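You operate a simulated robot arm through the tools that you are given. There is no shell and no other tool.

You are at the controls of a simulated robot arm. One attempt, no reset.

Task
Swap in the purple handles and fix one on the glued bag.
Fine: the black handles go on the low grey stand, the new carton stays in the handle machine's socket; throw the crank, turn the bag under the wide pad and push it; the third carton, glue arm, valve and other bags stay put.

The check looks at the end state, three seconds after you hand in, the way a careful person would. Anything else that was tipped, shoved, dropped, spilled or broken makes it a failure.

Robot
A 7-joint arm with a two-finger gripper, fixed in place. Base frame: the origin is at the foot of the arm, x ahead of it, y to its left, z up; the work surface is at about z = 0. Lengths are in m, angles in rad, forces in N, time in s.
With the tool pointing down near the work surface it reaches from about 0.22 to 0.56 m from the base axis. Its first joint turns from -2.897 to 2.897 rad. Payload 1.2 kg.
The tool frame sits at the grasp point between the pads (the TCP): z along the fingers, y along the line on which they close. The tips reach 0.022 m beyond it. The gripper opens to 0.092 m. The gripper's body begins 0.065 m behind the TCP.
Orientation is told as [roll, pitch, yaw] about the base's x, y, z axes, in that order, counted from this pose: with the fingers straight down and closing along the base's y, the tool's x points along the base's -x, its y along +y and its z along -z.

Tools
- The arm moves only by the tool apply_moves. Its argument "deltas" is a list of rows, each an object (a shift or turn left out is 0, a gripper value left out holds the last) with "dp": the shift along the base's x, y, z in cm, a list of three; "rotation": the turn, a rotation vector about the base's x, y, z in rad, a list of three. In form: [{"dp": [tx, ty, tz], "rotation": [rx, ry, rz]}, ...]. A call has 1 to 20 rows; each row shifts and turns the commanded pose from where the row before left it. "hand" is the finger opening in cm, from 0 to 9.2, set as the call begins (left out, the last holds). A row lasts 0.2 s, in which the tool goes at most 0.05 m and 0.15 rad; a call with a longer step from one row to the next is refused whole, and so is a gripper value outside its range. Where a pose cannot be reached the arm comes as near as it can. A force on the tool above 40 N (or 10 N above the force at the start of the call, whichever is more), or a blocked arm, ends the call early, and 0.2 s more pass. Each finger halts on what it meets, pressing with about 21 N; the grip force reading is that of the motor and also rises with nothing between the fingers. The clock runs only during rows and for 0.2 s after the last one: add rows that do not move to give the fingers time. The reply holds the time, the measured pose of the TCP, the force on the tool along the base axes, the opening and the grip force, in the units named above and with some noise, with the torque about the TCP (base axes, N m) and any sound that the robot's microphone picked up.
- Cameras (640 x 400 px; columns grow to the right, rows downward): "scene" is fixed at [0.3951, 0.5076, 0.7841]; the picture's right is [-0.98, -0.21, 0.00], its down [-0.17, 0.81, -0.57] and it looks along [0.12, -0.55, -0.82] (base axes); focal length 315 px, centre (320, 200). "wrist" rides on the gripper at [0.071, 0.019, -0.102] in the tool frame; the picture's right is [-0.26, 0.96, 0.00], its down [-0.75, -0.20, -0.62] and it looks along [-0.60, -0.16, 0.78] (tool axes); focal length 280 px, centre (320, 200). There is no depth. A picture from a camera that has moved, and an enlarged one, comes with that camera's place and axes in the base frame and with its lens. The place of the scene camera against the robot may be out by one fixed shift of up to 0.018 m in any direction.
- get_image(camera): a new picture of that camera. It takes no simulated time.
- inspect(camera, box): a new picture of the part [left, top, right, bottom] of that camera's present view, enlarged. It takes no simulated time.
- sign_off(): hands the job in; it is judged then, once.

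Nothing tells you positions but the pictures and the camera data. Unless the task says otherwise, let go and move clear before handing in.

The tools are called after "Request:" as name(argument=value, ...) on one line, values as JSON. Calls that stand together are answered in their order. apply_moves: Moves the arm, as the interface text tells. Its arguments: {"type":"object","properties":{"deltas":{"type":"array","items":{"type":"object","properties":{"dp":{"type":"array","items":{"type":"number"}},"rotation":{"type":"array","items":{"type":"number"}}}}},"hand":{"type":"number"}},"required":["deltas"]} The other tools are called the same way: get_image (camera) takes a picture; inspect (camera, box) takes an enlarged picture of a part of a camera's view; sign_off () hands the job in.

At the start:

```text
t: 0.0
tcp_pos: [0.3162, 0.1048, 0.4037]
tcp_rot: [0.0, 0.0, -0.001]
force: [0.1, -0.2, -0.9]
ft_torque: [-0.01, 0.02, 0.0]
finger_gap: 0.0918
gripper_force: 0.1
```

scene: 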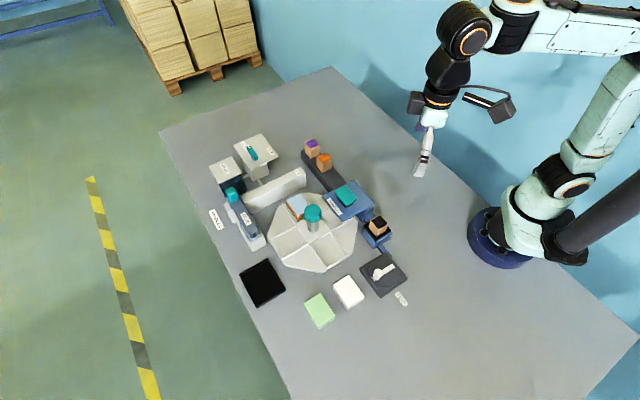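
wrist: 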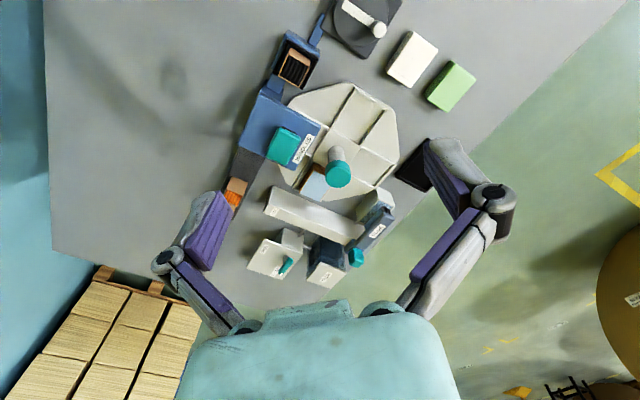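

I see a bench with a turntable (octagonal, with compartments and a teal knob), a blue handle machine with a teal pad, cartons with purple, orange and black tops, a crank, and a glue arm. I'll take enlarged views before moving anything.

Request:
inspect(camera="scene", box=[200, 120, 420, 260])

Request:
inspect(camera="scene", box=[290, 120, 420, 200])

Request:
inspect(camera="scene", box=[300, 180, 440, 320])

Request:
inspect(camera="wrist", box=[220, 0, 420, 140])

Request:
inspect(camera="wrist", box=[220, 120, 420, 300])

```text
2.86 times, centred on (310, 190) of scene
camera zoom: at [0.3951, 0.5076, 0.7841], right [-0.98, -0.21, 0.0], down [-0.17, 0.81, -0.57], along [0.12, -0.55, -0.82], focal length 900 px, centre (349, 229)
```

zoom: 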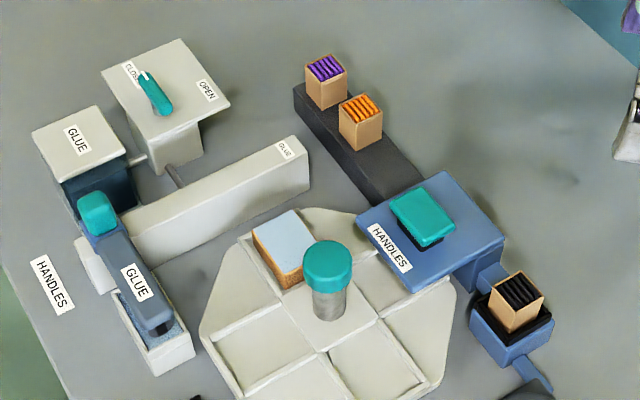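

```text
4.92 times, centred on (355, 160) of scene
camera zoom: at [0.3951, 0.5076, 0.7841], right [-0.98, -0.21, 0.0], down [-0.17, 0.81, -0.57], along [0.12, -0.55, -0.82], focal length 1551 px, centre (148, 397)
```

zoom: 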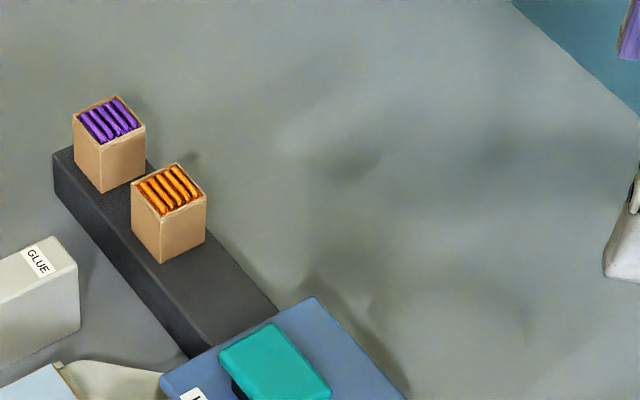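

```text
2.86 times, centred on (370, 250) of scene
camera zoom: at [0.3951, 0.5076, 0.7841], right [-0.98, -0.21, 0.0], down [-0.17, 0.81, -0.57], along [0.12, -0.55, -0.82], focal length 900 px, centre (177, 57)
```

zoom: 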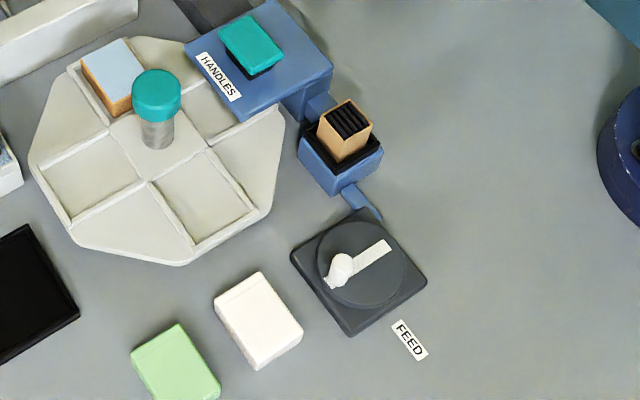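

```text
2.86 times, centred on (320, 70) of wrist
camera zoom: at [0.2447, 0.1253, 0.5042], right [0.26, 0.96, 0.0], down [0.75, -0.2, 0.62], along [0.6, -0.16, -0.78], focal length 801 px, centre (320, 571)
```

zoom: 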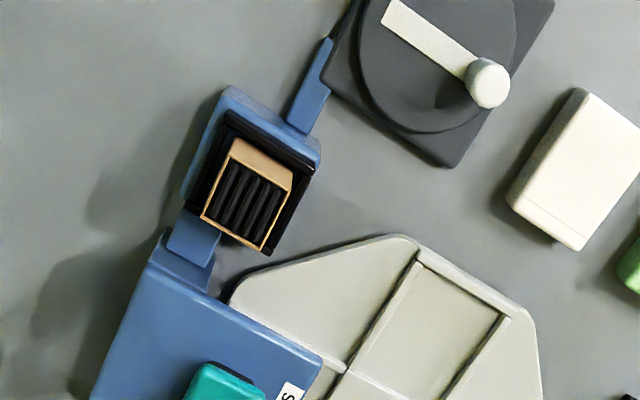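

```text
2.22 times, centred on (320, 210) of wrist
camera zoom: at [0.2447, 0.1253, 0.5042], right [0.26, 0.96, 0.0], down [0.75, -0.2, 0.62], along [0.6, -0.16, -0.78], focal length 623 px, centre (320, 178)
```

zoom: 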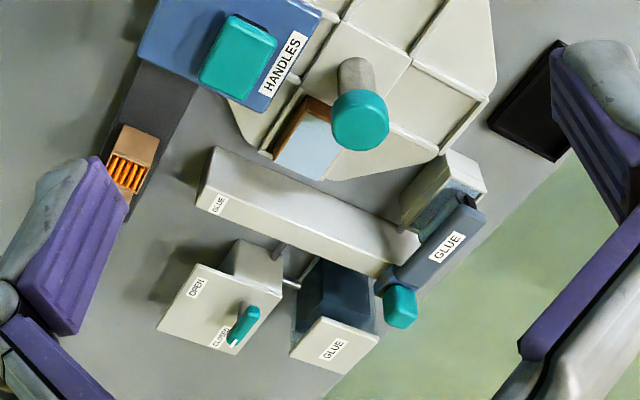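

The turntable's post is near (0.507, 0.09), the black carton sits in a socket near (0.335, 0.065), and purple stands near (0.565, -0.165). I'll move at height to a few viewpoints to measure these more exactly.

Request:
apply_moves(deltas=[{"dp": [2, -4, -1.5]}, {"dp": [2, -4, -2]}, {"dp": [1.5, -4, -2]}, {"dp": [1.5, -4, -2]}, {"dp": [1.4, -4, -2]}, {"dp": [0, -2, -1]}, {"dp": [0, 0, 0]}], hand=9.2)

Request:
get_image(camera="wrist")

Request:
get_image(camera="scene")

```text
t: 1.6
tcp_pos: [0.4012, -0.1142, 0.2967]
tcp_rot: [0.0, -0.001, 0.0]
force: [-0.2, -0.1, 0.5]
ft_torque: [0.01, 0.01, 0.0]
finger_gap: 0.0919
gripper_force: 0.0
```

```text
taken
camera wrist: at [0.3294, -0.0951, 0.3975], right [0.26, 0.96, 0.0], down [0.75, -0.2, 0.63], along [0.6, -0.16, -0.78], focal length 280 px, centre (320, 200)
```

wrist: 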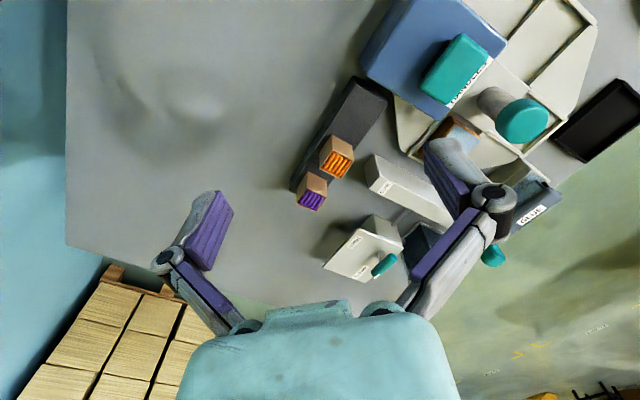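

```text
taken
```

scene: 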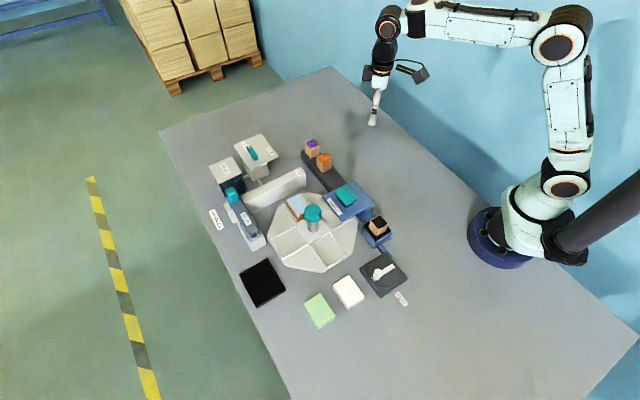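

Purple and orange stand on the dark grey bar, with the handle machine beside it. I'll zoom in on these from here.

Request:
inspect(camera="wrist", box=[270, 70, 430, 230])

Request:
inspect(camera="wrist", box=[340, 0, 640, 190])

Request:
inspect(camera="scene", box=[290, 130, 350, 200])

```text
2.50 times, centred on (350, 150) of wrist
camera zoom: at [0.3294, -0.0951, 0.3975], right [0.26, 0.96, 0.0], down [0.75, -0.2, 0.63], along [0.6, -0.16, -0.78], focal length 701 px, centre (245, 325)
```

zoom: 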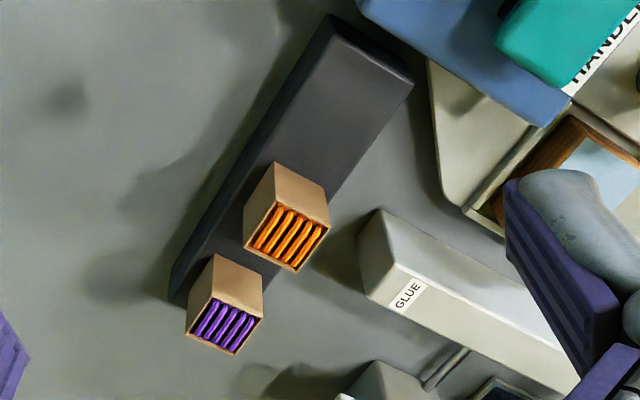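

```text
2.11 times, centred on (490, 95) of wrist
camera zoom: at [0.3294, -0.0951, 0.3975], right [0.26, 0.96, 0.0], down [0.75, -0.2, 0.63], along [0.6, -0.16, -0.78], focal length 590 px, centre (-38, 421)
```

zoom: 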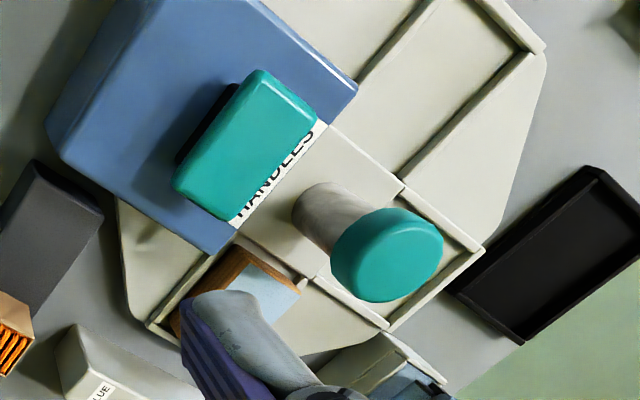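

```text
5.71 times, centred on (320, 165) of scene
camera zoom: at [0.3951, 0.5076, 0.7841], right [-0.98, -0.21, 0.0], down [-0.17, 0.81, -0.57], along [0.12, -0.55, -0.82], focal length 1801 px, centre (320, 400)
```

zoom: 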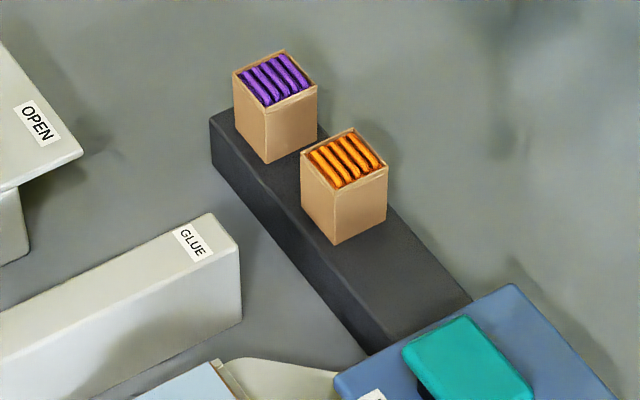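

The grey bar runs at about -51° with free space at its machine end. Next I'll look at the turntable and socket from closer in.

Request:
apply_moves(deltas=[{"dp": [-1, 4, 1]}, {"dp": [-1, 4, 1]}, {"dp": [-1, 4, 1]}, {"dp": [-1, 4, 0]}, {"dp": [-1, 3, 0]}, {"dp": [0, 0, 0]}])

Request:
get_image(camera="wrist")

Request:
inspect(camera="wrist", box=[200, 0, 440, 150])

Request:
inspect(camera="wrist", box=[220, 100, 440, 250])

Request:
inspect(camera="scene", box=[230, 160, 370, 290])

```text
t: 3.0
tcp_pos: [0.3502, 0.0769, 0.3291]
tcp_rot: [0.002, 0.0, 0.0]
force: [0.2, 0.2, 0.5]
ft_torque: [-0.01, 0.04, 0.0]
finger_gap: 0.092
gripper_force: 0.0
```

```text
taken
camera wrist: at [0.2792, 0.0967, 0.4295], right [0.26, 0.96, 0.0], down [0.75, -0.2, 0.62], along [0.6, -0.16, -0.78], focal length 280 px, centre (320, 200)
```

wrist: 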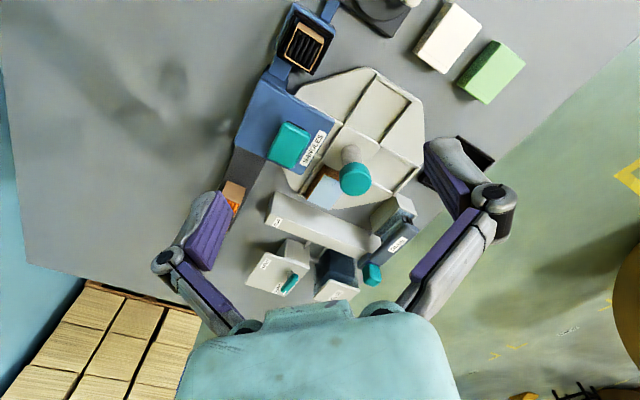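

```text
2.67 times, centred on (320, 75) of wrist
camera zoom: at [0.2792, 0.0967, 0.4295], right [0.26, 0.96, 0.0], down [0.75, -0.2, 0.62], along [0.6, -0.16, -0.78], focal length 748 px, centre (320, 533)
```

zoom: 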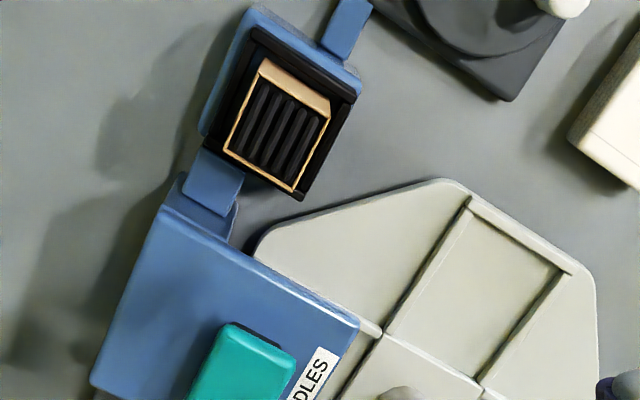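

```text
2.67 times, centred on (330, 175) of wrist
camera zoom: at [0.2792, 0.0967, 0.4295], right [0.26, 0.96, 0.0], down [0.75, -0.2, 0.62], along [0.6, -0.16, -0.78], focal length 748 px, centre (293, 267)
```

zoom: 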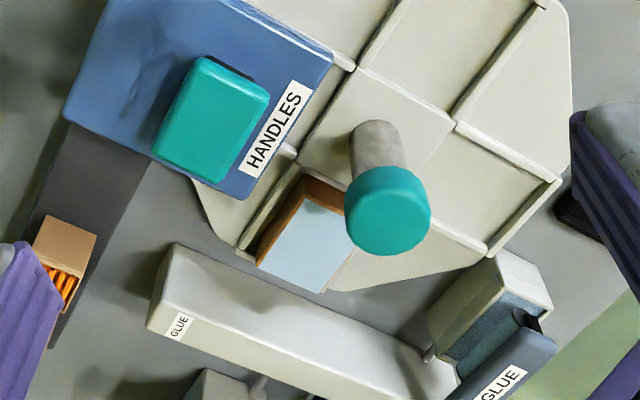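

```text
3.08 times, centred on (300, 225) of scene
camera zoom: at [0.3951, 0.5076, 0.7841], right [-0.98, -0.21, 0.0], down [-0.17, 0.81, -0.57], along [0.12, -0.55, -0.82], focal length 970 px, centre (382, 123)
```

zoom: 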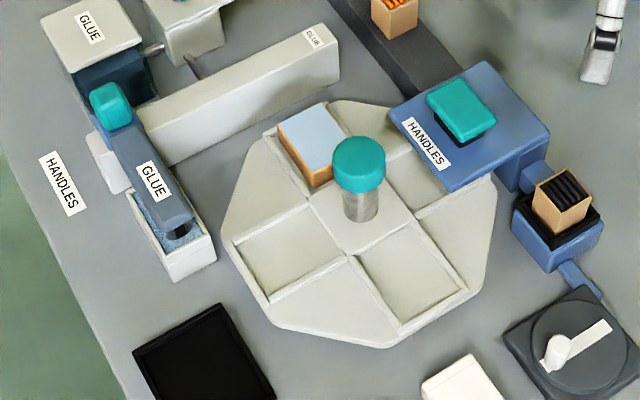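

The table has four square pockets round the post, the bag sits a quarter turn from the pad, and the cartons are about 3 cm square at roughly 45°. I'll turn the gripper to that angle and drop to above the black carton for a closer look.

Request:
apply_moves(deltas=[{"dp": [-0.4, -0.3, -2], "rotation": [0, 0, -0.15]}, {"dp": [-0.4, -0.3, -2], "rotation": [0, 0, -0.15]}, {"dp": [-0.4, -0.3, -2], "rotation": [0, 0, -0.15]}, {"dp": [-0.4, -0.3, -2], "rotation": [0, 0, -0.15]}, {"dp": [0, 0, -2], "rotation": [0, 0, -0.15]}, {"dp": [0, 0, 0]}], hand=6)

Request:
get_image(camera="wrist")

Request:
inspect(camera="scene", box=[330, 180, 440, 290])

```text
t: 4.4
tcp_pos: [0.3333, 0.0634, 0.2282]
tcp_rot: [-0.001, 0.0, -0.751]
force: [-0.2, -0.6, 0.0]
ft_torque: [0.0, 0.01, -0.01]
finger_gap: 0.0603
gripper_force: 0.1
```

```text
taken
camera wrist: at [0.2943, 0.1254, 0.3284], right [0.85, 0.53, 0.0], down [0.41, -0.66, 0.63], along [0.33, -0.53, -0.78], focal length 280 px, centre (320, 200)
```

wrist: 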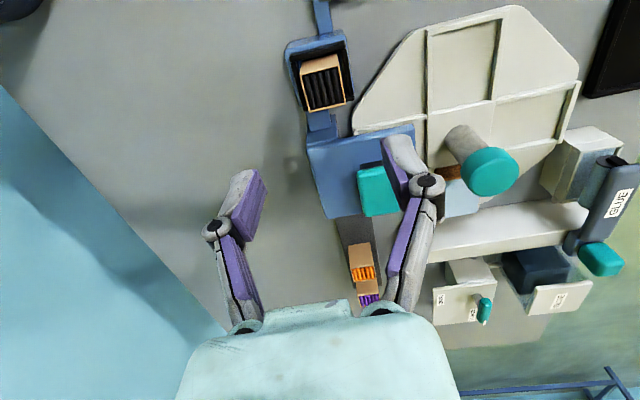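

```text
3.64 times, centred on (385, 235) of scene
camera zoom: at [0.3951, 0.5076, 0.7841], right [-0.98, -0.21, 0.0], down [-0.17, 0.81, -0.57], along [0.12, -0.55, -0.82], focal length 1146 px, centre (84, 73)
```

zoom: 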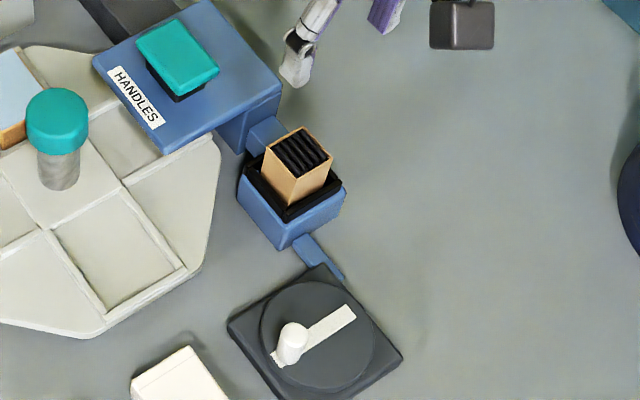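

The gripper is now roughly lined up with the machine. I'll zoom in on the socket and the crank.

Request:
inspect(camera="wrist", box=[260, 10, 380, 150])

Request:
inspect(camera="wrist", box=[300, 120, 460, 310])

```text
2.86 times, centred on (320, 80) of wrist
camera zoom: at [0.2943, 0.1254, 0.3284], right [0.85, 0.53, 0.0], down [0.41, -0.66, 0.63], along [0.33, -0.53, -0.78], focal length 801 px, centre (320, 543)
```

zoom: 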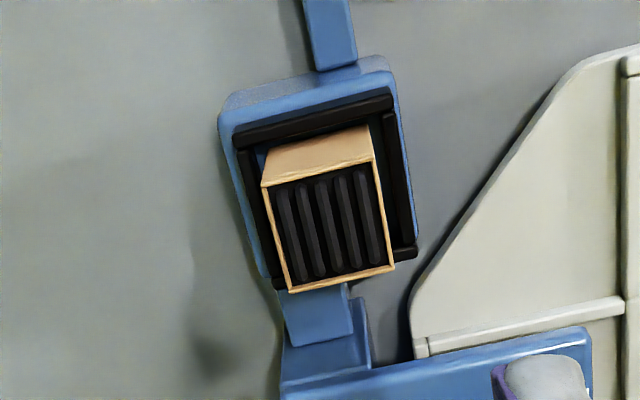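

```text
2.11 times, centred on (380, 215) of wrist
camera zoom: at [0.2943, 0.1254, 0.3284], right [0.85, 0.53, 0.0], down [0.41, -0.66, 0.63], along [0.33, -0.53, -0.78], focal length 590 px, centre (194, 168)
```

zoom: 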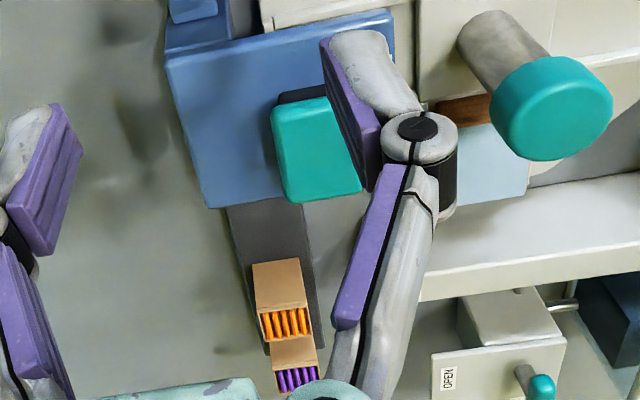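

The black carton's top centre triangulates to about (0.337, 0.062, 0.080), about 3.25 cm square at 45°. I'll line up over it and come down partway to check the rim height.

Request:
apply_moves(deltas=[{"dp": [0.37, -0.1, -2.5], "rotation": [0, 0, -0.03]}, {"dp": [0, 0, -2.5]}, {"dp": [0, 0, -2.5]}, {"dp": [0, 0, -1.5]}, {"dp": [0, 0, 0]}], hand=6)

Request:
get_image(camera="wrist")

Request:
inspect(camera="scene", box=[340, 180, 420, 260])

```text
t: 5.6
tcp_pos: [0.3362, 0.0608, 0.1395]
tcp_rot: [0.0, 0.001, -0.779]
force: [1.0, -0.6, -0.5]
ft_torque: [0.02, 0.0, 0.0]
finger_gap: 0.06
gripper_force: 0.1
```

```text
taken
camera wrist: at [0.2987, 0.1247, 0.2402], right [0.86, 0.5, 0.0], down [0.39, -0.68, 0.62], along [0.31, -0.54, -0.78], focal length 280 px, centre (320, 200)
```

wrist: 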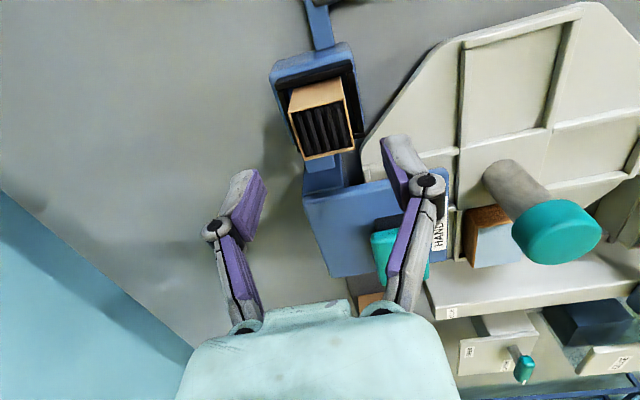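

```text
5.00 times, centred on (380, 220) of scene
camera zoom: at [0.3951, 0.5076, 0.7841], right [-0.98, -0.21, 0.0], down [-0.17, 0.81, -0.57], along [0.12, -0.55, -0.82], focal length 1576 px, centre (20, 100)
```

zoom: 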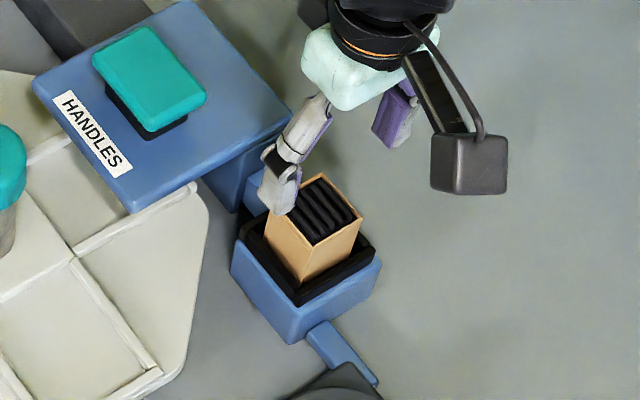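

The carton sits between the fingers as intended. I'll zoom in to refine the rim height and centring.

Request:
inspect(camera="wrist", box=[250, 30, 390, 190])

Request:
inspect(camera="scene", box=[360, 195, 400, 245])

```text
2.50 times, centred on (320, 110) of wrist
camera zoom: at [0.2987, 0.1247, 0.2402], right [0.86, 0.5, 0.0], down [0.39, -0.68, 0.62], along [0.31, -0.54, -0.78], focal length 701 px, centre (320, 425)
```

zoom: 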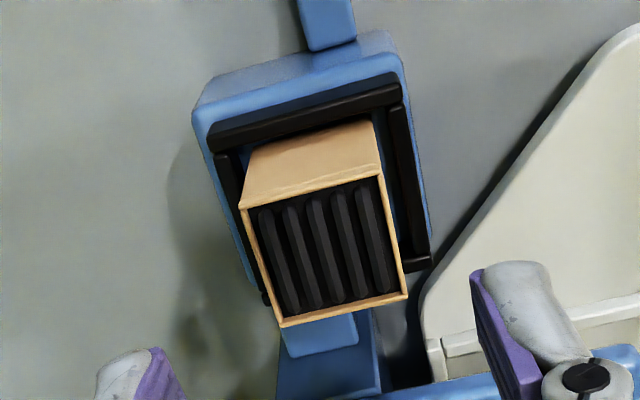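

```text
8.00 times, centred on (380, 220) of scene
camera zoom: at [0.3951, 0.5076, 0.7841], right [-0.98, -0.21, 0.0], down [-0.17, 0.81, -0.57], along [0.12, -0.55, -0.82], focal length 2521 px, centre (-160, 40)
```

zoom: 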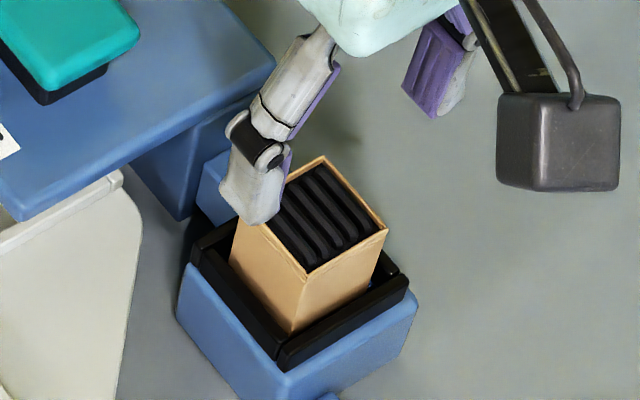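

The fit agrees across views: carton centre (0.337, 0.0625), top 0.080, socket rim top about 0.048. I'll descend with the fingertips just above the rim, close on the carton, then check.

Request:
apply_moves(deltas=[{"dp": [0.09, 0.14, -2]}, {"dp": [0, 0, -2]}, {"dp": [0, 0, -1.5]}, {"dp": [0, 0, -0.9]}, {"dp": [0, 0, 0]}], hand=6)

Request:
inspect(camera="wrist", box=[180, 60, 460, 260])

Request:
inspect(camera="scene", box=[350, 190, 410, 250])

```text
t: 6.8
tcp_pos: [0.3363, 0.0656, 0.0751]
tcp_rot: [0.001, -0.001, -0.781]
force: [-0.9, -0.1, -0.3]
ft_torque: [-0.01, -0.01, 0.01]
finger_gap: 0.0598
gripper_force: 0.1
```

```text
2.00 times, centred on (320, 160) of wrist
camera zoom: at [0.3007, 0.1284, 0.175], right [0.86, 0.5, 0.0], down [0.39, -0.68, 0.63], along [0.31, -0.54, -0.78], focal length 561 px, centre (320, 280)
```

zoom: 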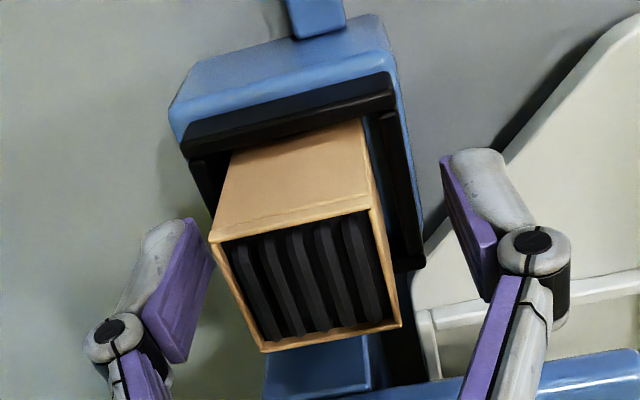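

```text
6.67 times, centred on (380, 220) of scene
camera zoom: at [0.3951, 0.5076, 0.7841], right [-0.98, -0.21, 0.0], down [-0.17, 0.81, -0.57], along [0.12, -0.55, -0.82], focal length 2101 px, centre (-80, 67)
```

zoom: 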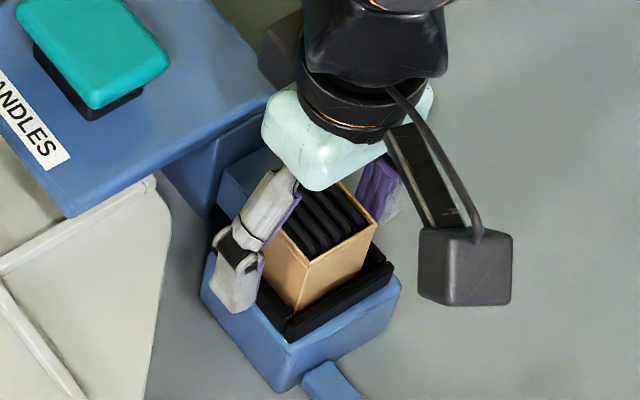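

The carton sits about 2–3 mm to the left of the finger centre line. I'll nudge across, then close gently.

Request:
apply_moves(deltas=[{"dp": [-0.15, -0.18, 0]}, {"dp": [0, 0, 0]}], hand=6)

Request:
apply_moves(deltas=[{"dp": [0, 0, 0]}, {"dp": [0, 0, 0]}, {"dp": [0, 0, 0]}], hand=2.6)

Request:
inspect(camera="wrist", box=[180, 60, 460, 260])

```text
t: 7.4
tcp_pos: [0.3363, 0.0635, 0.0737]
tcp_rot: [0.0, 0.001, -0.779]
force: [-0.7, 0.4, 0.2]
ft_torque: [0.02, 0.02, -0.01]
finger_gap: 0.0598
gripper_force: 0.0
```

```text
t: 8.2
tcp_pos: [0.3375, 0.0616, 0.0743]
tcp_rot: [0.003, -0.002, -0.78]
force: [-4.6, -1.3, 26.8]
ft_torque: [-0.06, 0.19, -0.02]
finger_gap: 0.0331
gripper_force: 21.0
```

```text
2.00 times, centred on (320, 160) of wrist
camera zoom: at [0.2994, 0.1266, 0.1755], right [0.86, 0.5, 0.0], down [0.39, -0.68, 0.63], along [0.31, -0.54, -0.78], focal length 561 px, centre (320, 280)
```

zoom: 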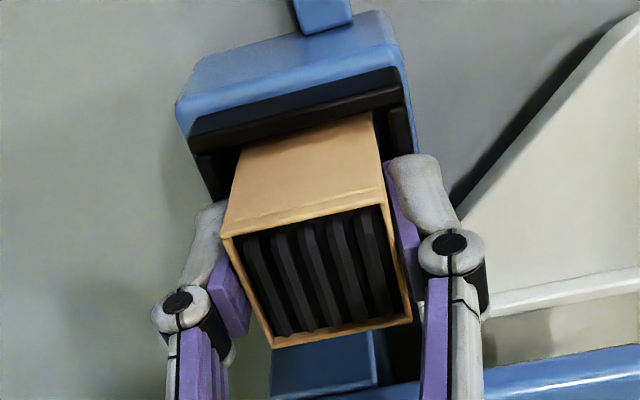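

The carton is gripped at 3.3 cm, and the +27 N upward force suggests the fingertips are touching the rim. I'll lift straight up slowly and watch the forces.

Request:
apply_moves(deltas=[{"dp": [0, 0, 0.5]}, {"dp": [0, 0, 0.5]}, {"dp": [0, 0, 0.5]}, {"dp": [0, 0, 0.5]}, {"dp": [0, 0, 0]}], hand=2.6)

Request:
get_image(camera="wrist")

Request:
inspect(camera="scene", box=[340, 180, 420, 260])

```text
t: 9.4
tcp_pos: [0.3369, 0.063, 0.0959]
tcp_rot: [0.001, 0.001, -0.78]
force: [0.0, 0.3, -0.6]
ft_torque: [0.01, 0.03, -0.01]
finger_gap: 0.0332
gripper_force: 21.2
```

```text
taken
camera wrist: at [0.2993, 0.1263, 0.1958], right [0.86, 0.5, 0.0], down [0.39, -0.68, 0.62], along [0.31, -0.54, -0.78], focal length 280 px, centre (320, 200)
```

wrist: 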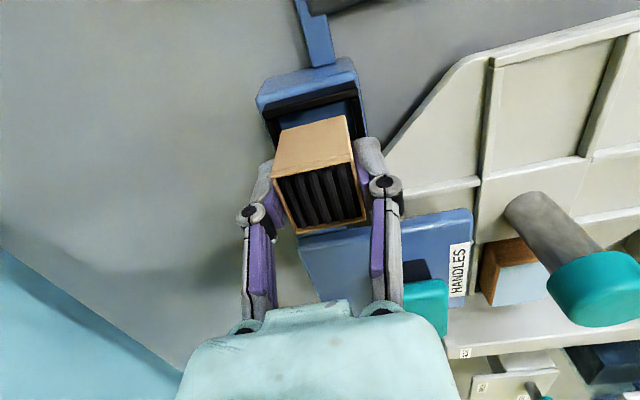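

```text
5.00 times, centred on (380, 220) of scene
camera zoom: at [0.3951, 0.5076, 0.7841], right [-0.98, -0.21, 0.0], down [-0.17, 0.81, -0.57], along [0.12, -0.55, -0.82], focal length 1576 px, centre (20, 100)
```

zoom: 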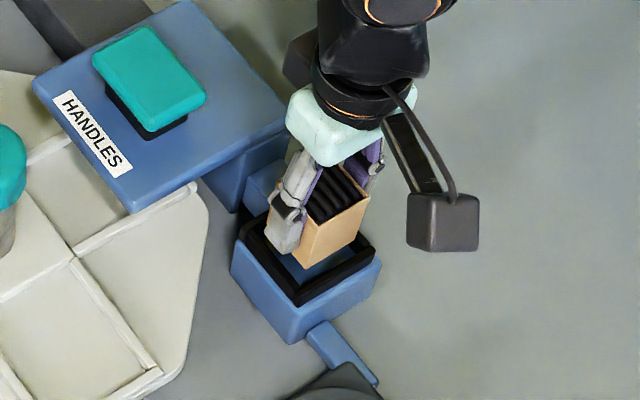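

It's free of the socket with the force back to zero. I'll raise it well above the machine and carry it toward the free end of the grey stand.

Request:
apply_moves(deltas=[{"dp": [0, 0, 3]}, {"dp": [0, 0, 4]}, {"dp": [0, 0, 4]}, {"dp": [2, -2, 0]}, {"dp": [2.5, -2.5, 0]}, {"dp": [2.5, -2.5, 0]}, {"dp": [2, -2.5, 0]}, {"dp": [1, -1, 0]}, {"dp": [0, 0, 0]}], hand=2.6)

Request:
get_image(camera="wrist")

Request:
get_image(camera="scene")

```text
t: 11.4
tcp_pos: [0.436, -0.0456, 0.206]
tcp_rot: [0.001, 0.0, -0.78]
force: [0.2, -0.6, 0.0]
ft_torque: [0.0, 0.01, 0.01]
finger_gap: 0.0332
gripper_force: 21.0
```

```text
taken
camera wrist: at [0.3995, 0.0189, 0.3065], right [0.86, 0.5, 0.0], down [0.39, -0.68, 0.62], along [0.31, -0.54, -0.78], focal length 280 px, centre (320, 200)
```

wrist: 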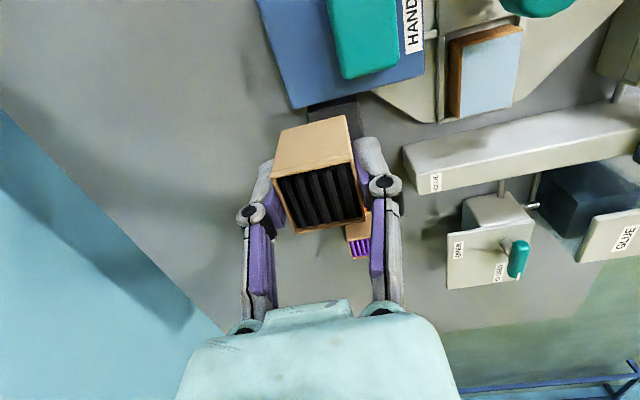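

```text
taken
```

scene: 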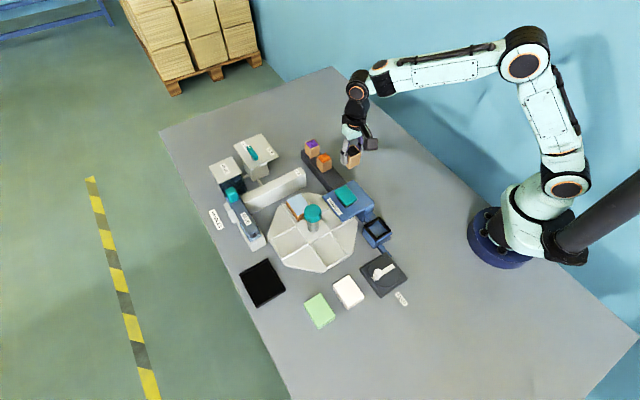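

The held carton hides the stand from this angle. I'll step to the side so I can measure the stand and the other two cartons past the gripper.

Request:
apply_moves(deltas=[{"dp": [-1.2, -3, 1]}, {"dp": [-1.2, -3, 1]}, {"dp": [-1.2, -3, 1]}, {"dp": [-1.2, -3, 0.5]}, {"dp": [-0.3, -1, 0]}, {"dp": [0, 0, 0]}, {"dp": [0, 0, 0]}], hand=2.6)

Request:
get_image(camera="wrist")

Request:
inspect(camera="wrist", box=[380, 20, 560, 220])

Request:
inspect(camera="scene", box=[295, 130, 365, 200])

```text
t: 13.0
tcp_pos: [0.3867, -0.172, 0.2389]
tcp_rot: [0.0, 0.002, -0.781]
force: [0.8, -0.5, 0.2]
ft_torque: [-0.03, 0.01, -0.01]
finger_gap: 0.033
gripper_force: 20.8
```

```text
taken
camera wrist: at [0.3489, -0.1076, 0.3399], right [0.86, 0.5, 0.0], down [0.39, -0.68, 0.62], along [0.31, -0.54, -0.78], focal length 280 px, centre (320, 200)
```

wrist: 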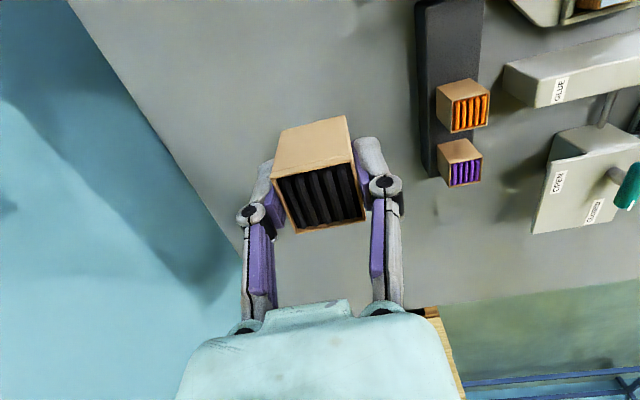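

```text
2.00 times, centred on (470, 120) of wrist
camera zoom: at [0.3489, -0.1076, 0.3399], right [0.86, 0.5, 0.0], down [0.39, -0.68, 0.62], along [0.31, -0.54, -0.78], focal length 561 px, centre (20, 360)
```

zoom: 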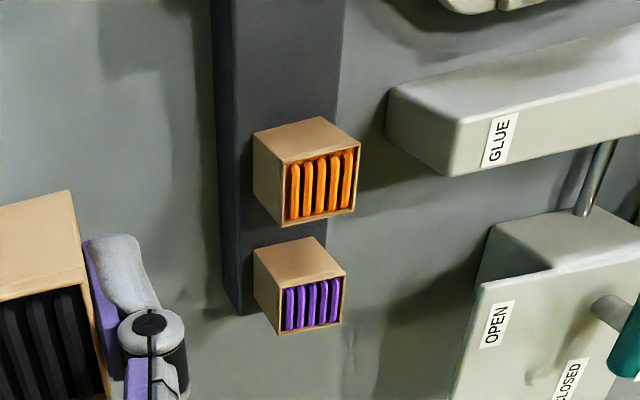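

```text
5.71 times, centred on (330, 165) of scene
camera zoom: at [0.3951, 0.5076, 0.7841], right [-0.98, -0.21, 0.0], down [-0.17, 0.81, -0.57], along [0.12, -0.55, -0.82], focal length 1801 px, centre (263, 400)
```

zoom: 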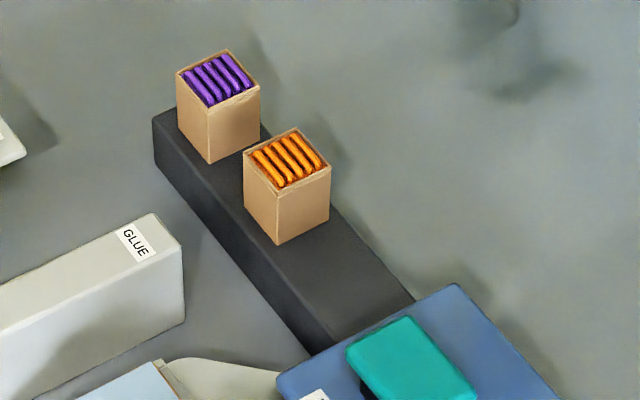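

From this side the stand measures about 4.9 cm wide and 3.6 cm high, at exactly -45°. Orange is near (0.52, -0.12) and purple near (0.566, -0.171), so the free spot is at about (0.481, -0.080). I'll move over it and come down partway.

Request:
apply_moves(deltas=[{"dp": [2.37, 2.34, -1]}, {"dp": [2.37, 2.34, -1]}, {"dp": [2.37, 2.34, -1]}, {"dp": [2.36, 2.34, -1]}, {"dp": [0, 0, -2.5]}, {"dp": [0, 0, -2.5]}, {"dp": [0, 0, -2]}, {"dp": [0, 0, -2]}, {"dp": [0, 0, 0]}], hand=2.6)

Request:
get_image(camera="wrist")

Request:
inspect(camera="scene", box=[295, 120, 375, 200])

```text
t: 15.0
tcp_pos: [0.4794, -0.0802, 0.1075]
tcp_rot: [0.001, -0.002, -0.78]
force: [0.3, 0.6, -0.1]
ft_torque: [0.0, -0.02, 0.0]
finger_gap: 0.0328
gripper_force: 20.8
```

```text
taken
camera wrist: at [0.4433, -0.0162, 0.2089], right [0.86, 0.5, 0.0], down [0.39, -0.68, 0.62], along [0.31, -0.54, -0.78], focal length 280 px, centre (320, 200)
```

wrist: 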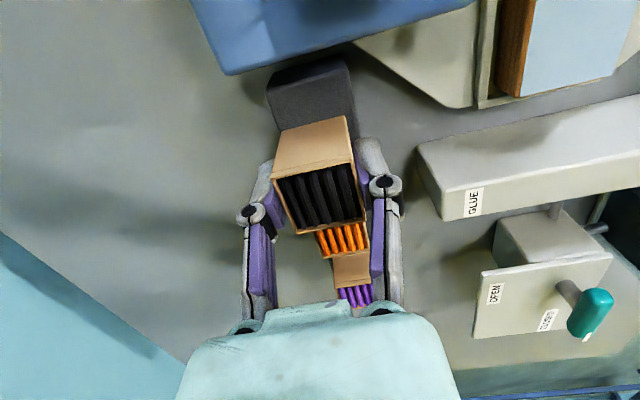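

```text
5.00 times, centred on (335, 160) of scene
camera zoom: at [0.3951, 0.5076, 0.7841], right [-0.98, -0.21, 0.0], down [-0.17, 0.81, -0.57], along [0.12, -0.55, -0.82], focal length 1576 px, centre (245, 400)
```

zoom: 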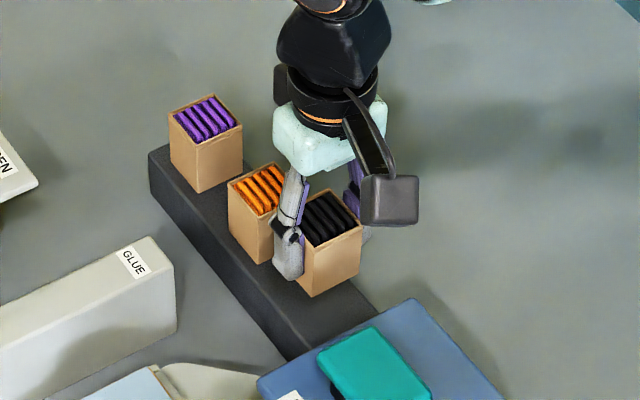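

It's over the free spot and clear of orange. I'll lower it in small steps and watch for contact.

Request:
apply_moves(deltas=[{"dp": [0, 0, -0.8]}, {"dp": [0, 0, -0.7]}, {"dp": [0, 0, 0]}], hand=2.6)

Request:
apply_moves(deltas=[{"dp": [0, 0, -0.3]}, {"dp": [0, 0, -0.2]}, {"dp": [0, 0, 0]}], hand=2.6)

Request:
inspect(camera="scene", box=[310, 150, 360, 200])

```text
t: 15.8
tcp_pos: [0.4796, -0.0795, 0.0951]
tcp_rot: [-0.002, 0.001, -0.781]
force: [0.1, -0.3, -0.3]
ft_torque: [0.02, -0.04, -0.01]
finger_gap: 0.0332
gripper_force: 20.6
```

```text
t: 16.6
tcp_pos: [0.4803, -0.0778, 0.0887]
tcp_rot: [0.0, 0.0, -0.779]
force: [-0.5, -0.5, -0.4]
ft_torque: [0.0, -0.01, -0.02]
finger_gap: 0.0331
gripper_force: 20.8
```

```text
8.00 times, centred on (335, 175) of scene
camera zoom: at [0.3951, 0.5076, 0.7841], right [-0.98, -0.21, 0.0], down [-0.17, 0.81, -0.57], along [0.12, -0.55, -0.82], focal length 2521 px, centre (200, 400)
```

zoom: 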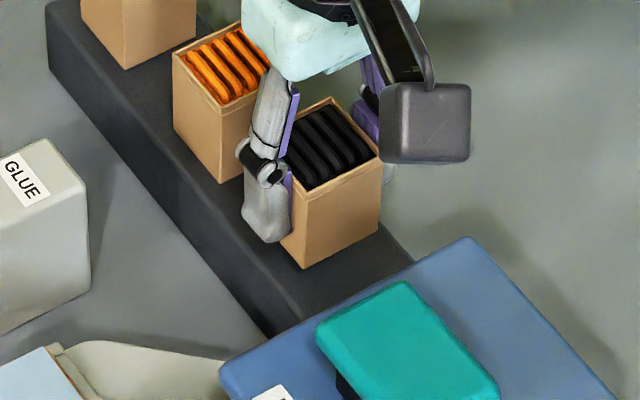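

Still no contact, but the carton's base is close to the stand. I'll carry on in finer steps.

Request:
apply_moves(deltas=[{"dp": [0, 0, -0.2]}, {"dp": [0, 0, -0.2]}, {"dp": [0, 0, 0]}], hand=2.6)

Request:
inspect(camera="scene", box=[310, 150, 360, 200])

```text
t: 17.4
tcp_pos: [0.481, -0.078, 0.0873]
tcp_rot: [0.001, 0.0, -0.78]
force: [0.1, 0.7, -1.1]
ft_torque: [-0.03, -0.01, -0.01]
finger_gap: 0.0333
gripper_force: 21.3
```

```text
8.00 times, centred on (335, 175) of scene
camera zoom: at [0.3951, 0.5076, 0.7841], right [-0.98, -0.21, 0.0], down [-0.17, 0.81, -0.57], along [0.12, -0.55, -0.82], focal length 2521 px, centre (200, 400)
```

zoom: 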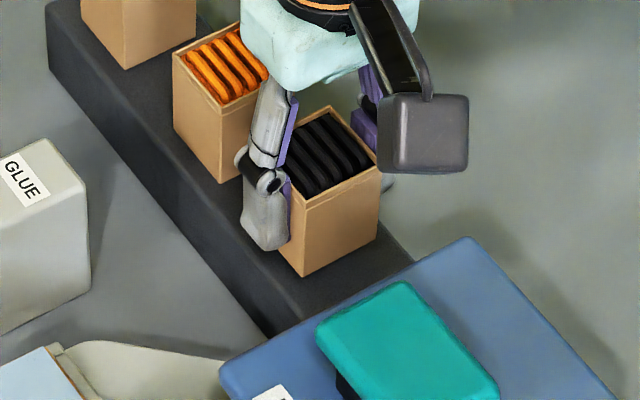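

Still free, so I'll keep lowering in 2 mm steps.

Request:
apply_moves(deltas=[{"dp": [0, 0, -0.2]}, {"dp": [0, 0, -0.2]}, {"dp": [0, 0, 0]}], hand=2.6)

Request:
inspect(camera="scene", box=[310, 150, 360, 200])

```text
t: 18.2
tcp_pos: [0.4803, -0.0788, 0.0832]
tcp_rot: [-0.001, 0.001, -0.779]
force: [0.1, 0.4, -0.7]
ft_torque: [0.0, 0.0, 0.02]
finger_gap: 0.0331
gripper_force: 21.3
```

```text
8.00 times, centred on (335, 175) of scene
camera zoom: at [0.3951, 0.5076, 0.7841], right [-0.98, -0.21, 0.0], down [-0.17, 0.81, -0.57], along [0.12, -0.55, -0.82], focal length 2521 px, centre (200, 400)
```

zoom: 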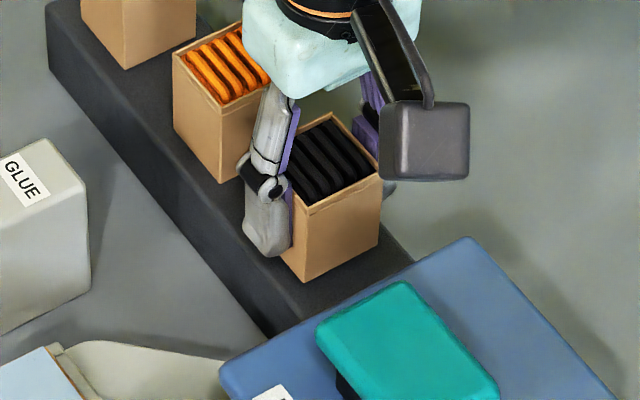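

No contact force yet. I'll continue down in small steps.

Request:
apply_moves(deltas=[{"dp": [0, 0, -0.15]}, {"dp": [0, 0, -0.15]}, {"dp": [0, 0, 0]}], hand=2.6)

Request:
inspect(camera="scene", box=[310, 150, 360, 200])

```text
t: 19.0
tcp_pos: [0.481, -0.0794, 0.079]
tcp_rot: [0.0, -0.002, -0.779]
force: [0.5, -0.3, -0.1]
ft_torque: [0.03, 0.01, 0.04]
finger_gap: 0.0329
gripper_force: 21.1
```

```text
8.00 times, centred on (335, 175) of scene
camera zoom: at [0.3951, 0.5076, 0.7841], right [-0.98, -0.21, 0.0], down [-0.17, 0.81, -0.57], along [0.12, -0.55, -0.82], focal length 2521 px, centre (200, 400)
```

zoom: 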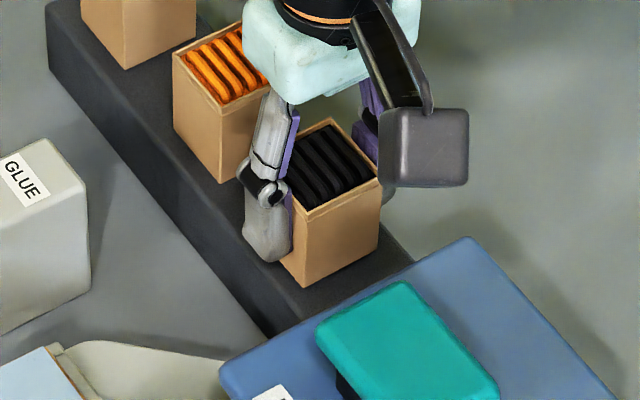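

Still nothing felt. I'll lower a bit more, one small step at a time.

Request:
apply_moves(deltas=[{"dp": [0, 0, -0.15]}, {"dp": [0, 0, 0]}], hand=2.6)

Request:
apply_moves(deltas=[{"dp": [0, 0, -0.15]}, {"dp": [0, 0, 0]}], hand=2.6)

Request:
inspect(camera="scene", box=[310, 150, 360, 200])

```text
t: 19.6
tcp_pos: [0.4803, -0.079, 0.078]
tcp_rot: [0.0, 0.0, -0.78]
force: [0.3, 0.2, -0.6]
ft_torque: [0.05, 0.01, 0.03]
finger_gap: 0.0332
gripper_force: 21.1
```

```text
t: 20.2
tcp_pos: [0.4814, -0.0781, 0.0752]
tcp_rot: [-0.001, 0.0, -0.781]
force: [0.1, 0.2, 0.0]
ft_torque: [0.01, -0.01, 0.02]
finger_gap: 0.0331
gripper_force: 21.0
```

```text
8.00 times, centred on (335, 175) of scene
camera zoom: at [0.3951, 0.5076, 0.7841], right [-0.98, -0.21, 0.0], down [-0.17, 0.81, -0.57], along [0.12, -0.55, -0.82], focal length 2521 px, centre (200, 400)
```

zoom: 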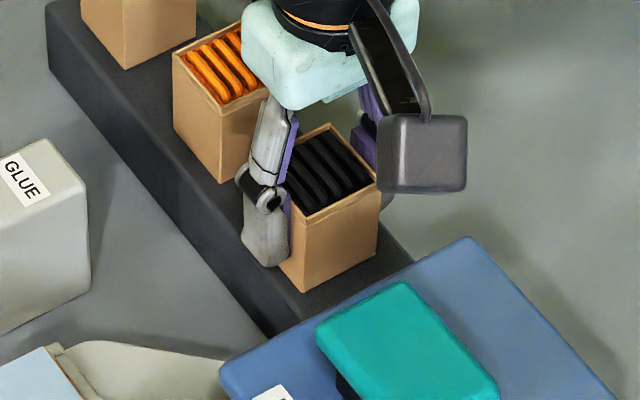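

The carton is about 4.4 cm tall, so its base should now be within a few mm of the stand. I'll continue carefully.

Request:
apply_moves(deltas=[{"dp": [0, 0, -0.15]}, {"dp": [0, 0, 0]}], hand=2.6)

Request:
apply_moves(deltas=[{"dp": [0, 0, -0.15]}, {"dp": [0, 0, 0]}], hand=2.6)

Request:
inspect(camera="scene", box=[310, 150, 360, 200])

Request:
get_image(camera="wrist")

```text
t: 20.8
tcp_pos: [0.4803, -0.0792, 0.0752]
tcp_rot: [0.0, 0.0, -0.779]
force: [-3.8, -0.2, 9.6]
ft_torque: [0.01, 0.06, 0.03]
finger_gap: 0.0332
gripper_force: 21.2
```

```text
t: 21.4
tcp_pos: [0.4791, -0.0788, 0.0744]
tcp_rot: [0.001, -0.001, -0.781]
force: [-0.7, -2.8, 17.0]
ft_torque: [-0.06, -0.01, 0.0]
finger_gap: 0.033
gripper_force: 20.8
```

```text
8.00 times, centred on (335, 175) of scene
camera zoom: at [0.3951, 0.5076, 0.7841], right [-0.98, -0.21, 0.0], down [-0.17, 0.81, -0.57], along [0.12, -0.55, -0.82], focal length 2521 px, centre (200, 400)
```

zoom: 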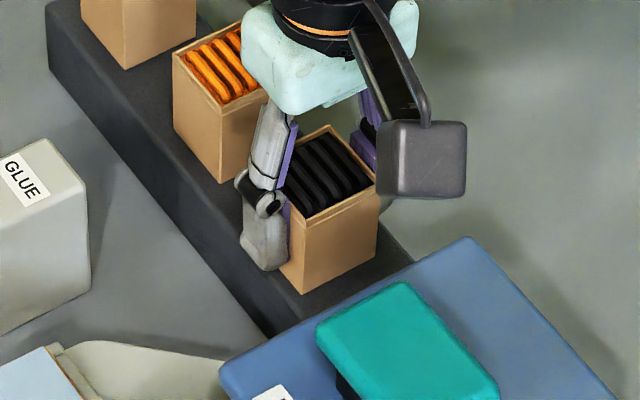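

```text
taken
camera wrist: at [0.4436, -0.0147, 0.1739], right [0.87, 0.5, 0.0], down [0.39, -0.67, 0.63], along [0.32, -0.54, -0.78], focal length 280 px, centre (320, 200)
```

wrist: 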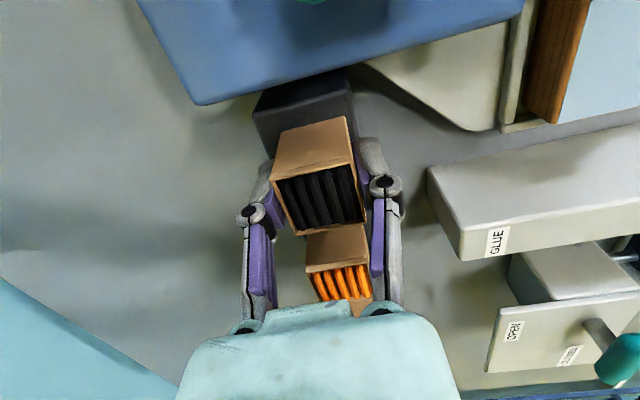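

It's resting on the stand with about 17 N of contact. I'll ease off slightly, open, and rise straight up.

Request:
apply_moves(deltas=[{"dp": [0, 0, 0.2]}, {"dp": [0, 0, 0]}], hand=2.6)

Request:
apply_moves(deltas=[{"dp": [0, 0, 0]}, {"dp": [0, 0, 0]}, {"dp": [0, 0, 0]}], hand=5.2)

Request:
inspect(camera="scene", box=[310, 150, 360, 200])

Request:
get_image(camera="wrist")

```text
t: 22.0
tcp_pos: [0.4794, -0.08, 0.073]
tcp_rot: [0.002, 0.002, -0.777]
force: [1.7, 0.1, 4.7]
ft_torque: [-0.03, -0.16, 0.05]
finger_gap: 0.0331
gripper_force: 20.8
```

```text
t: 22.8
tcp_pos: [0.4806, -0.0789, 0.0742]
tcp_rot: [-0.001, 0.0, -0.78]
force: [0.4, 0.7, 0.3]
ft_torque: [-0.02, 0.01, -0.02]
finger_gap: 0.0521
gripper_force: 0.1
```

```text
8.00 times, centred on (335, 175) of scene
camera zoom: at [0.3951, 0.5076, 0.7841], right [-0.98, -0.21, 0.0], down [-0.17, 0.81, -0.57], along [0.12, -0.55, -0.82], focal length 2521 px, centre (200, 400)
```

zoom: 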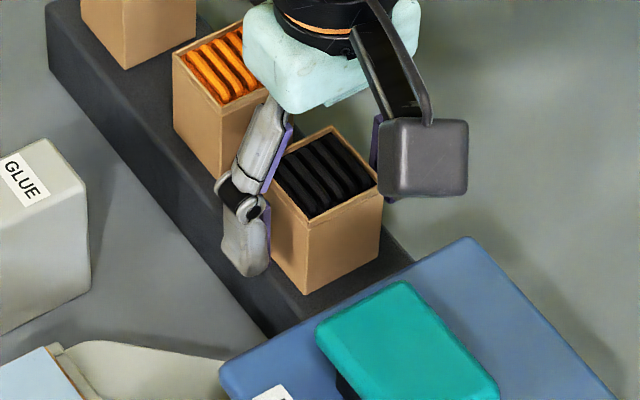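

```text
taken
camera wrist: at [0.4431, -0.0151, 0.1745], right [0.86, 0.5, 0.0], down [0.39, -0.68, 0.62], along [0.31, -0.54, -0.78], focal length 280 px, centre (320, 200)
```

wrist: 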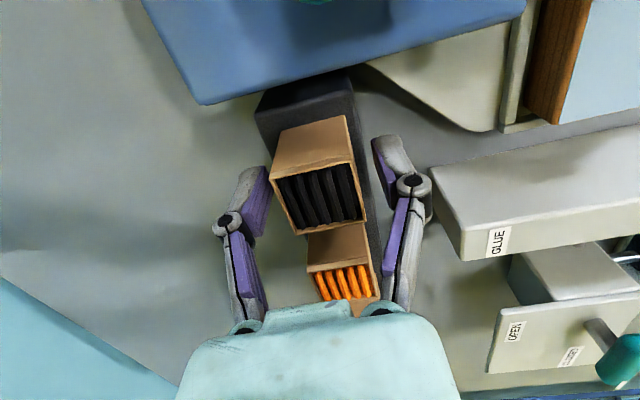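

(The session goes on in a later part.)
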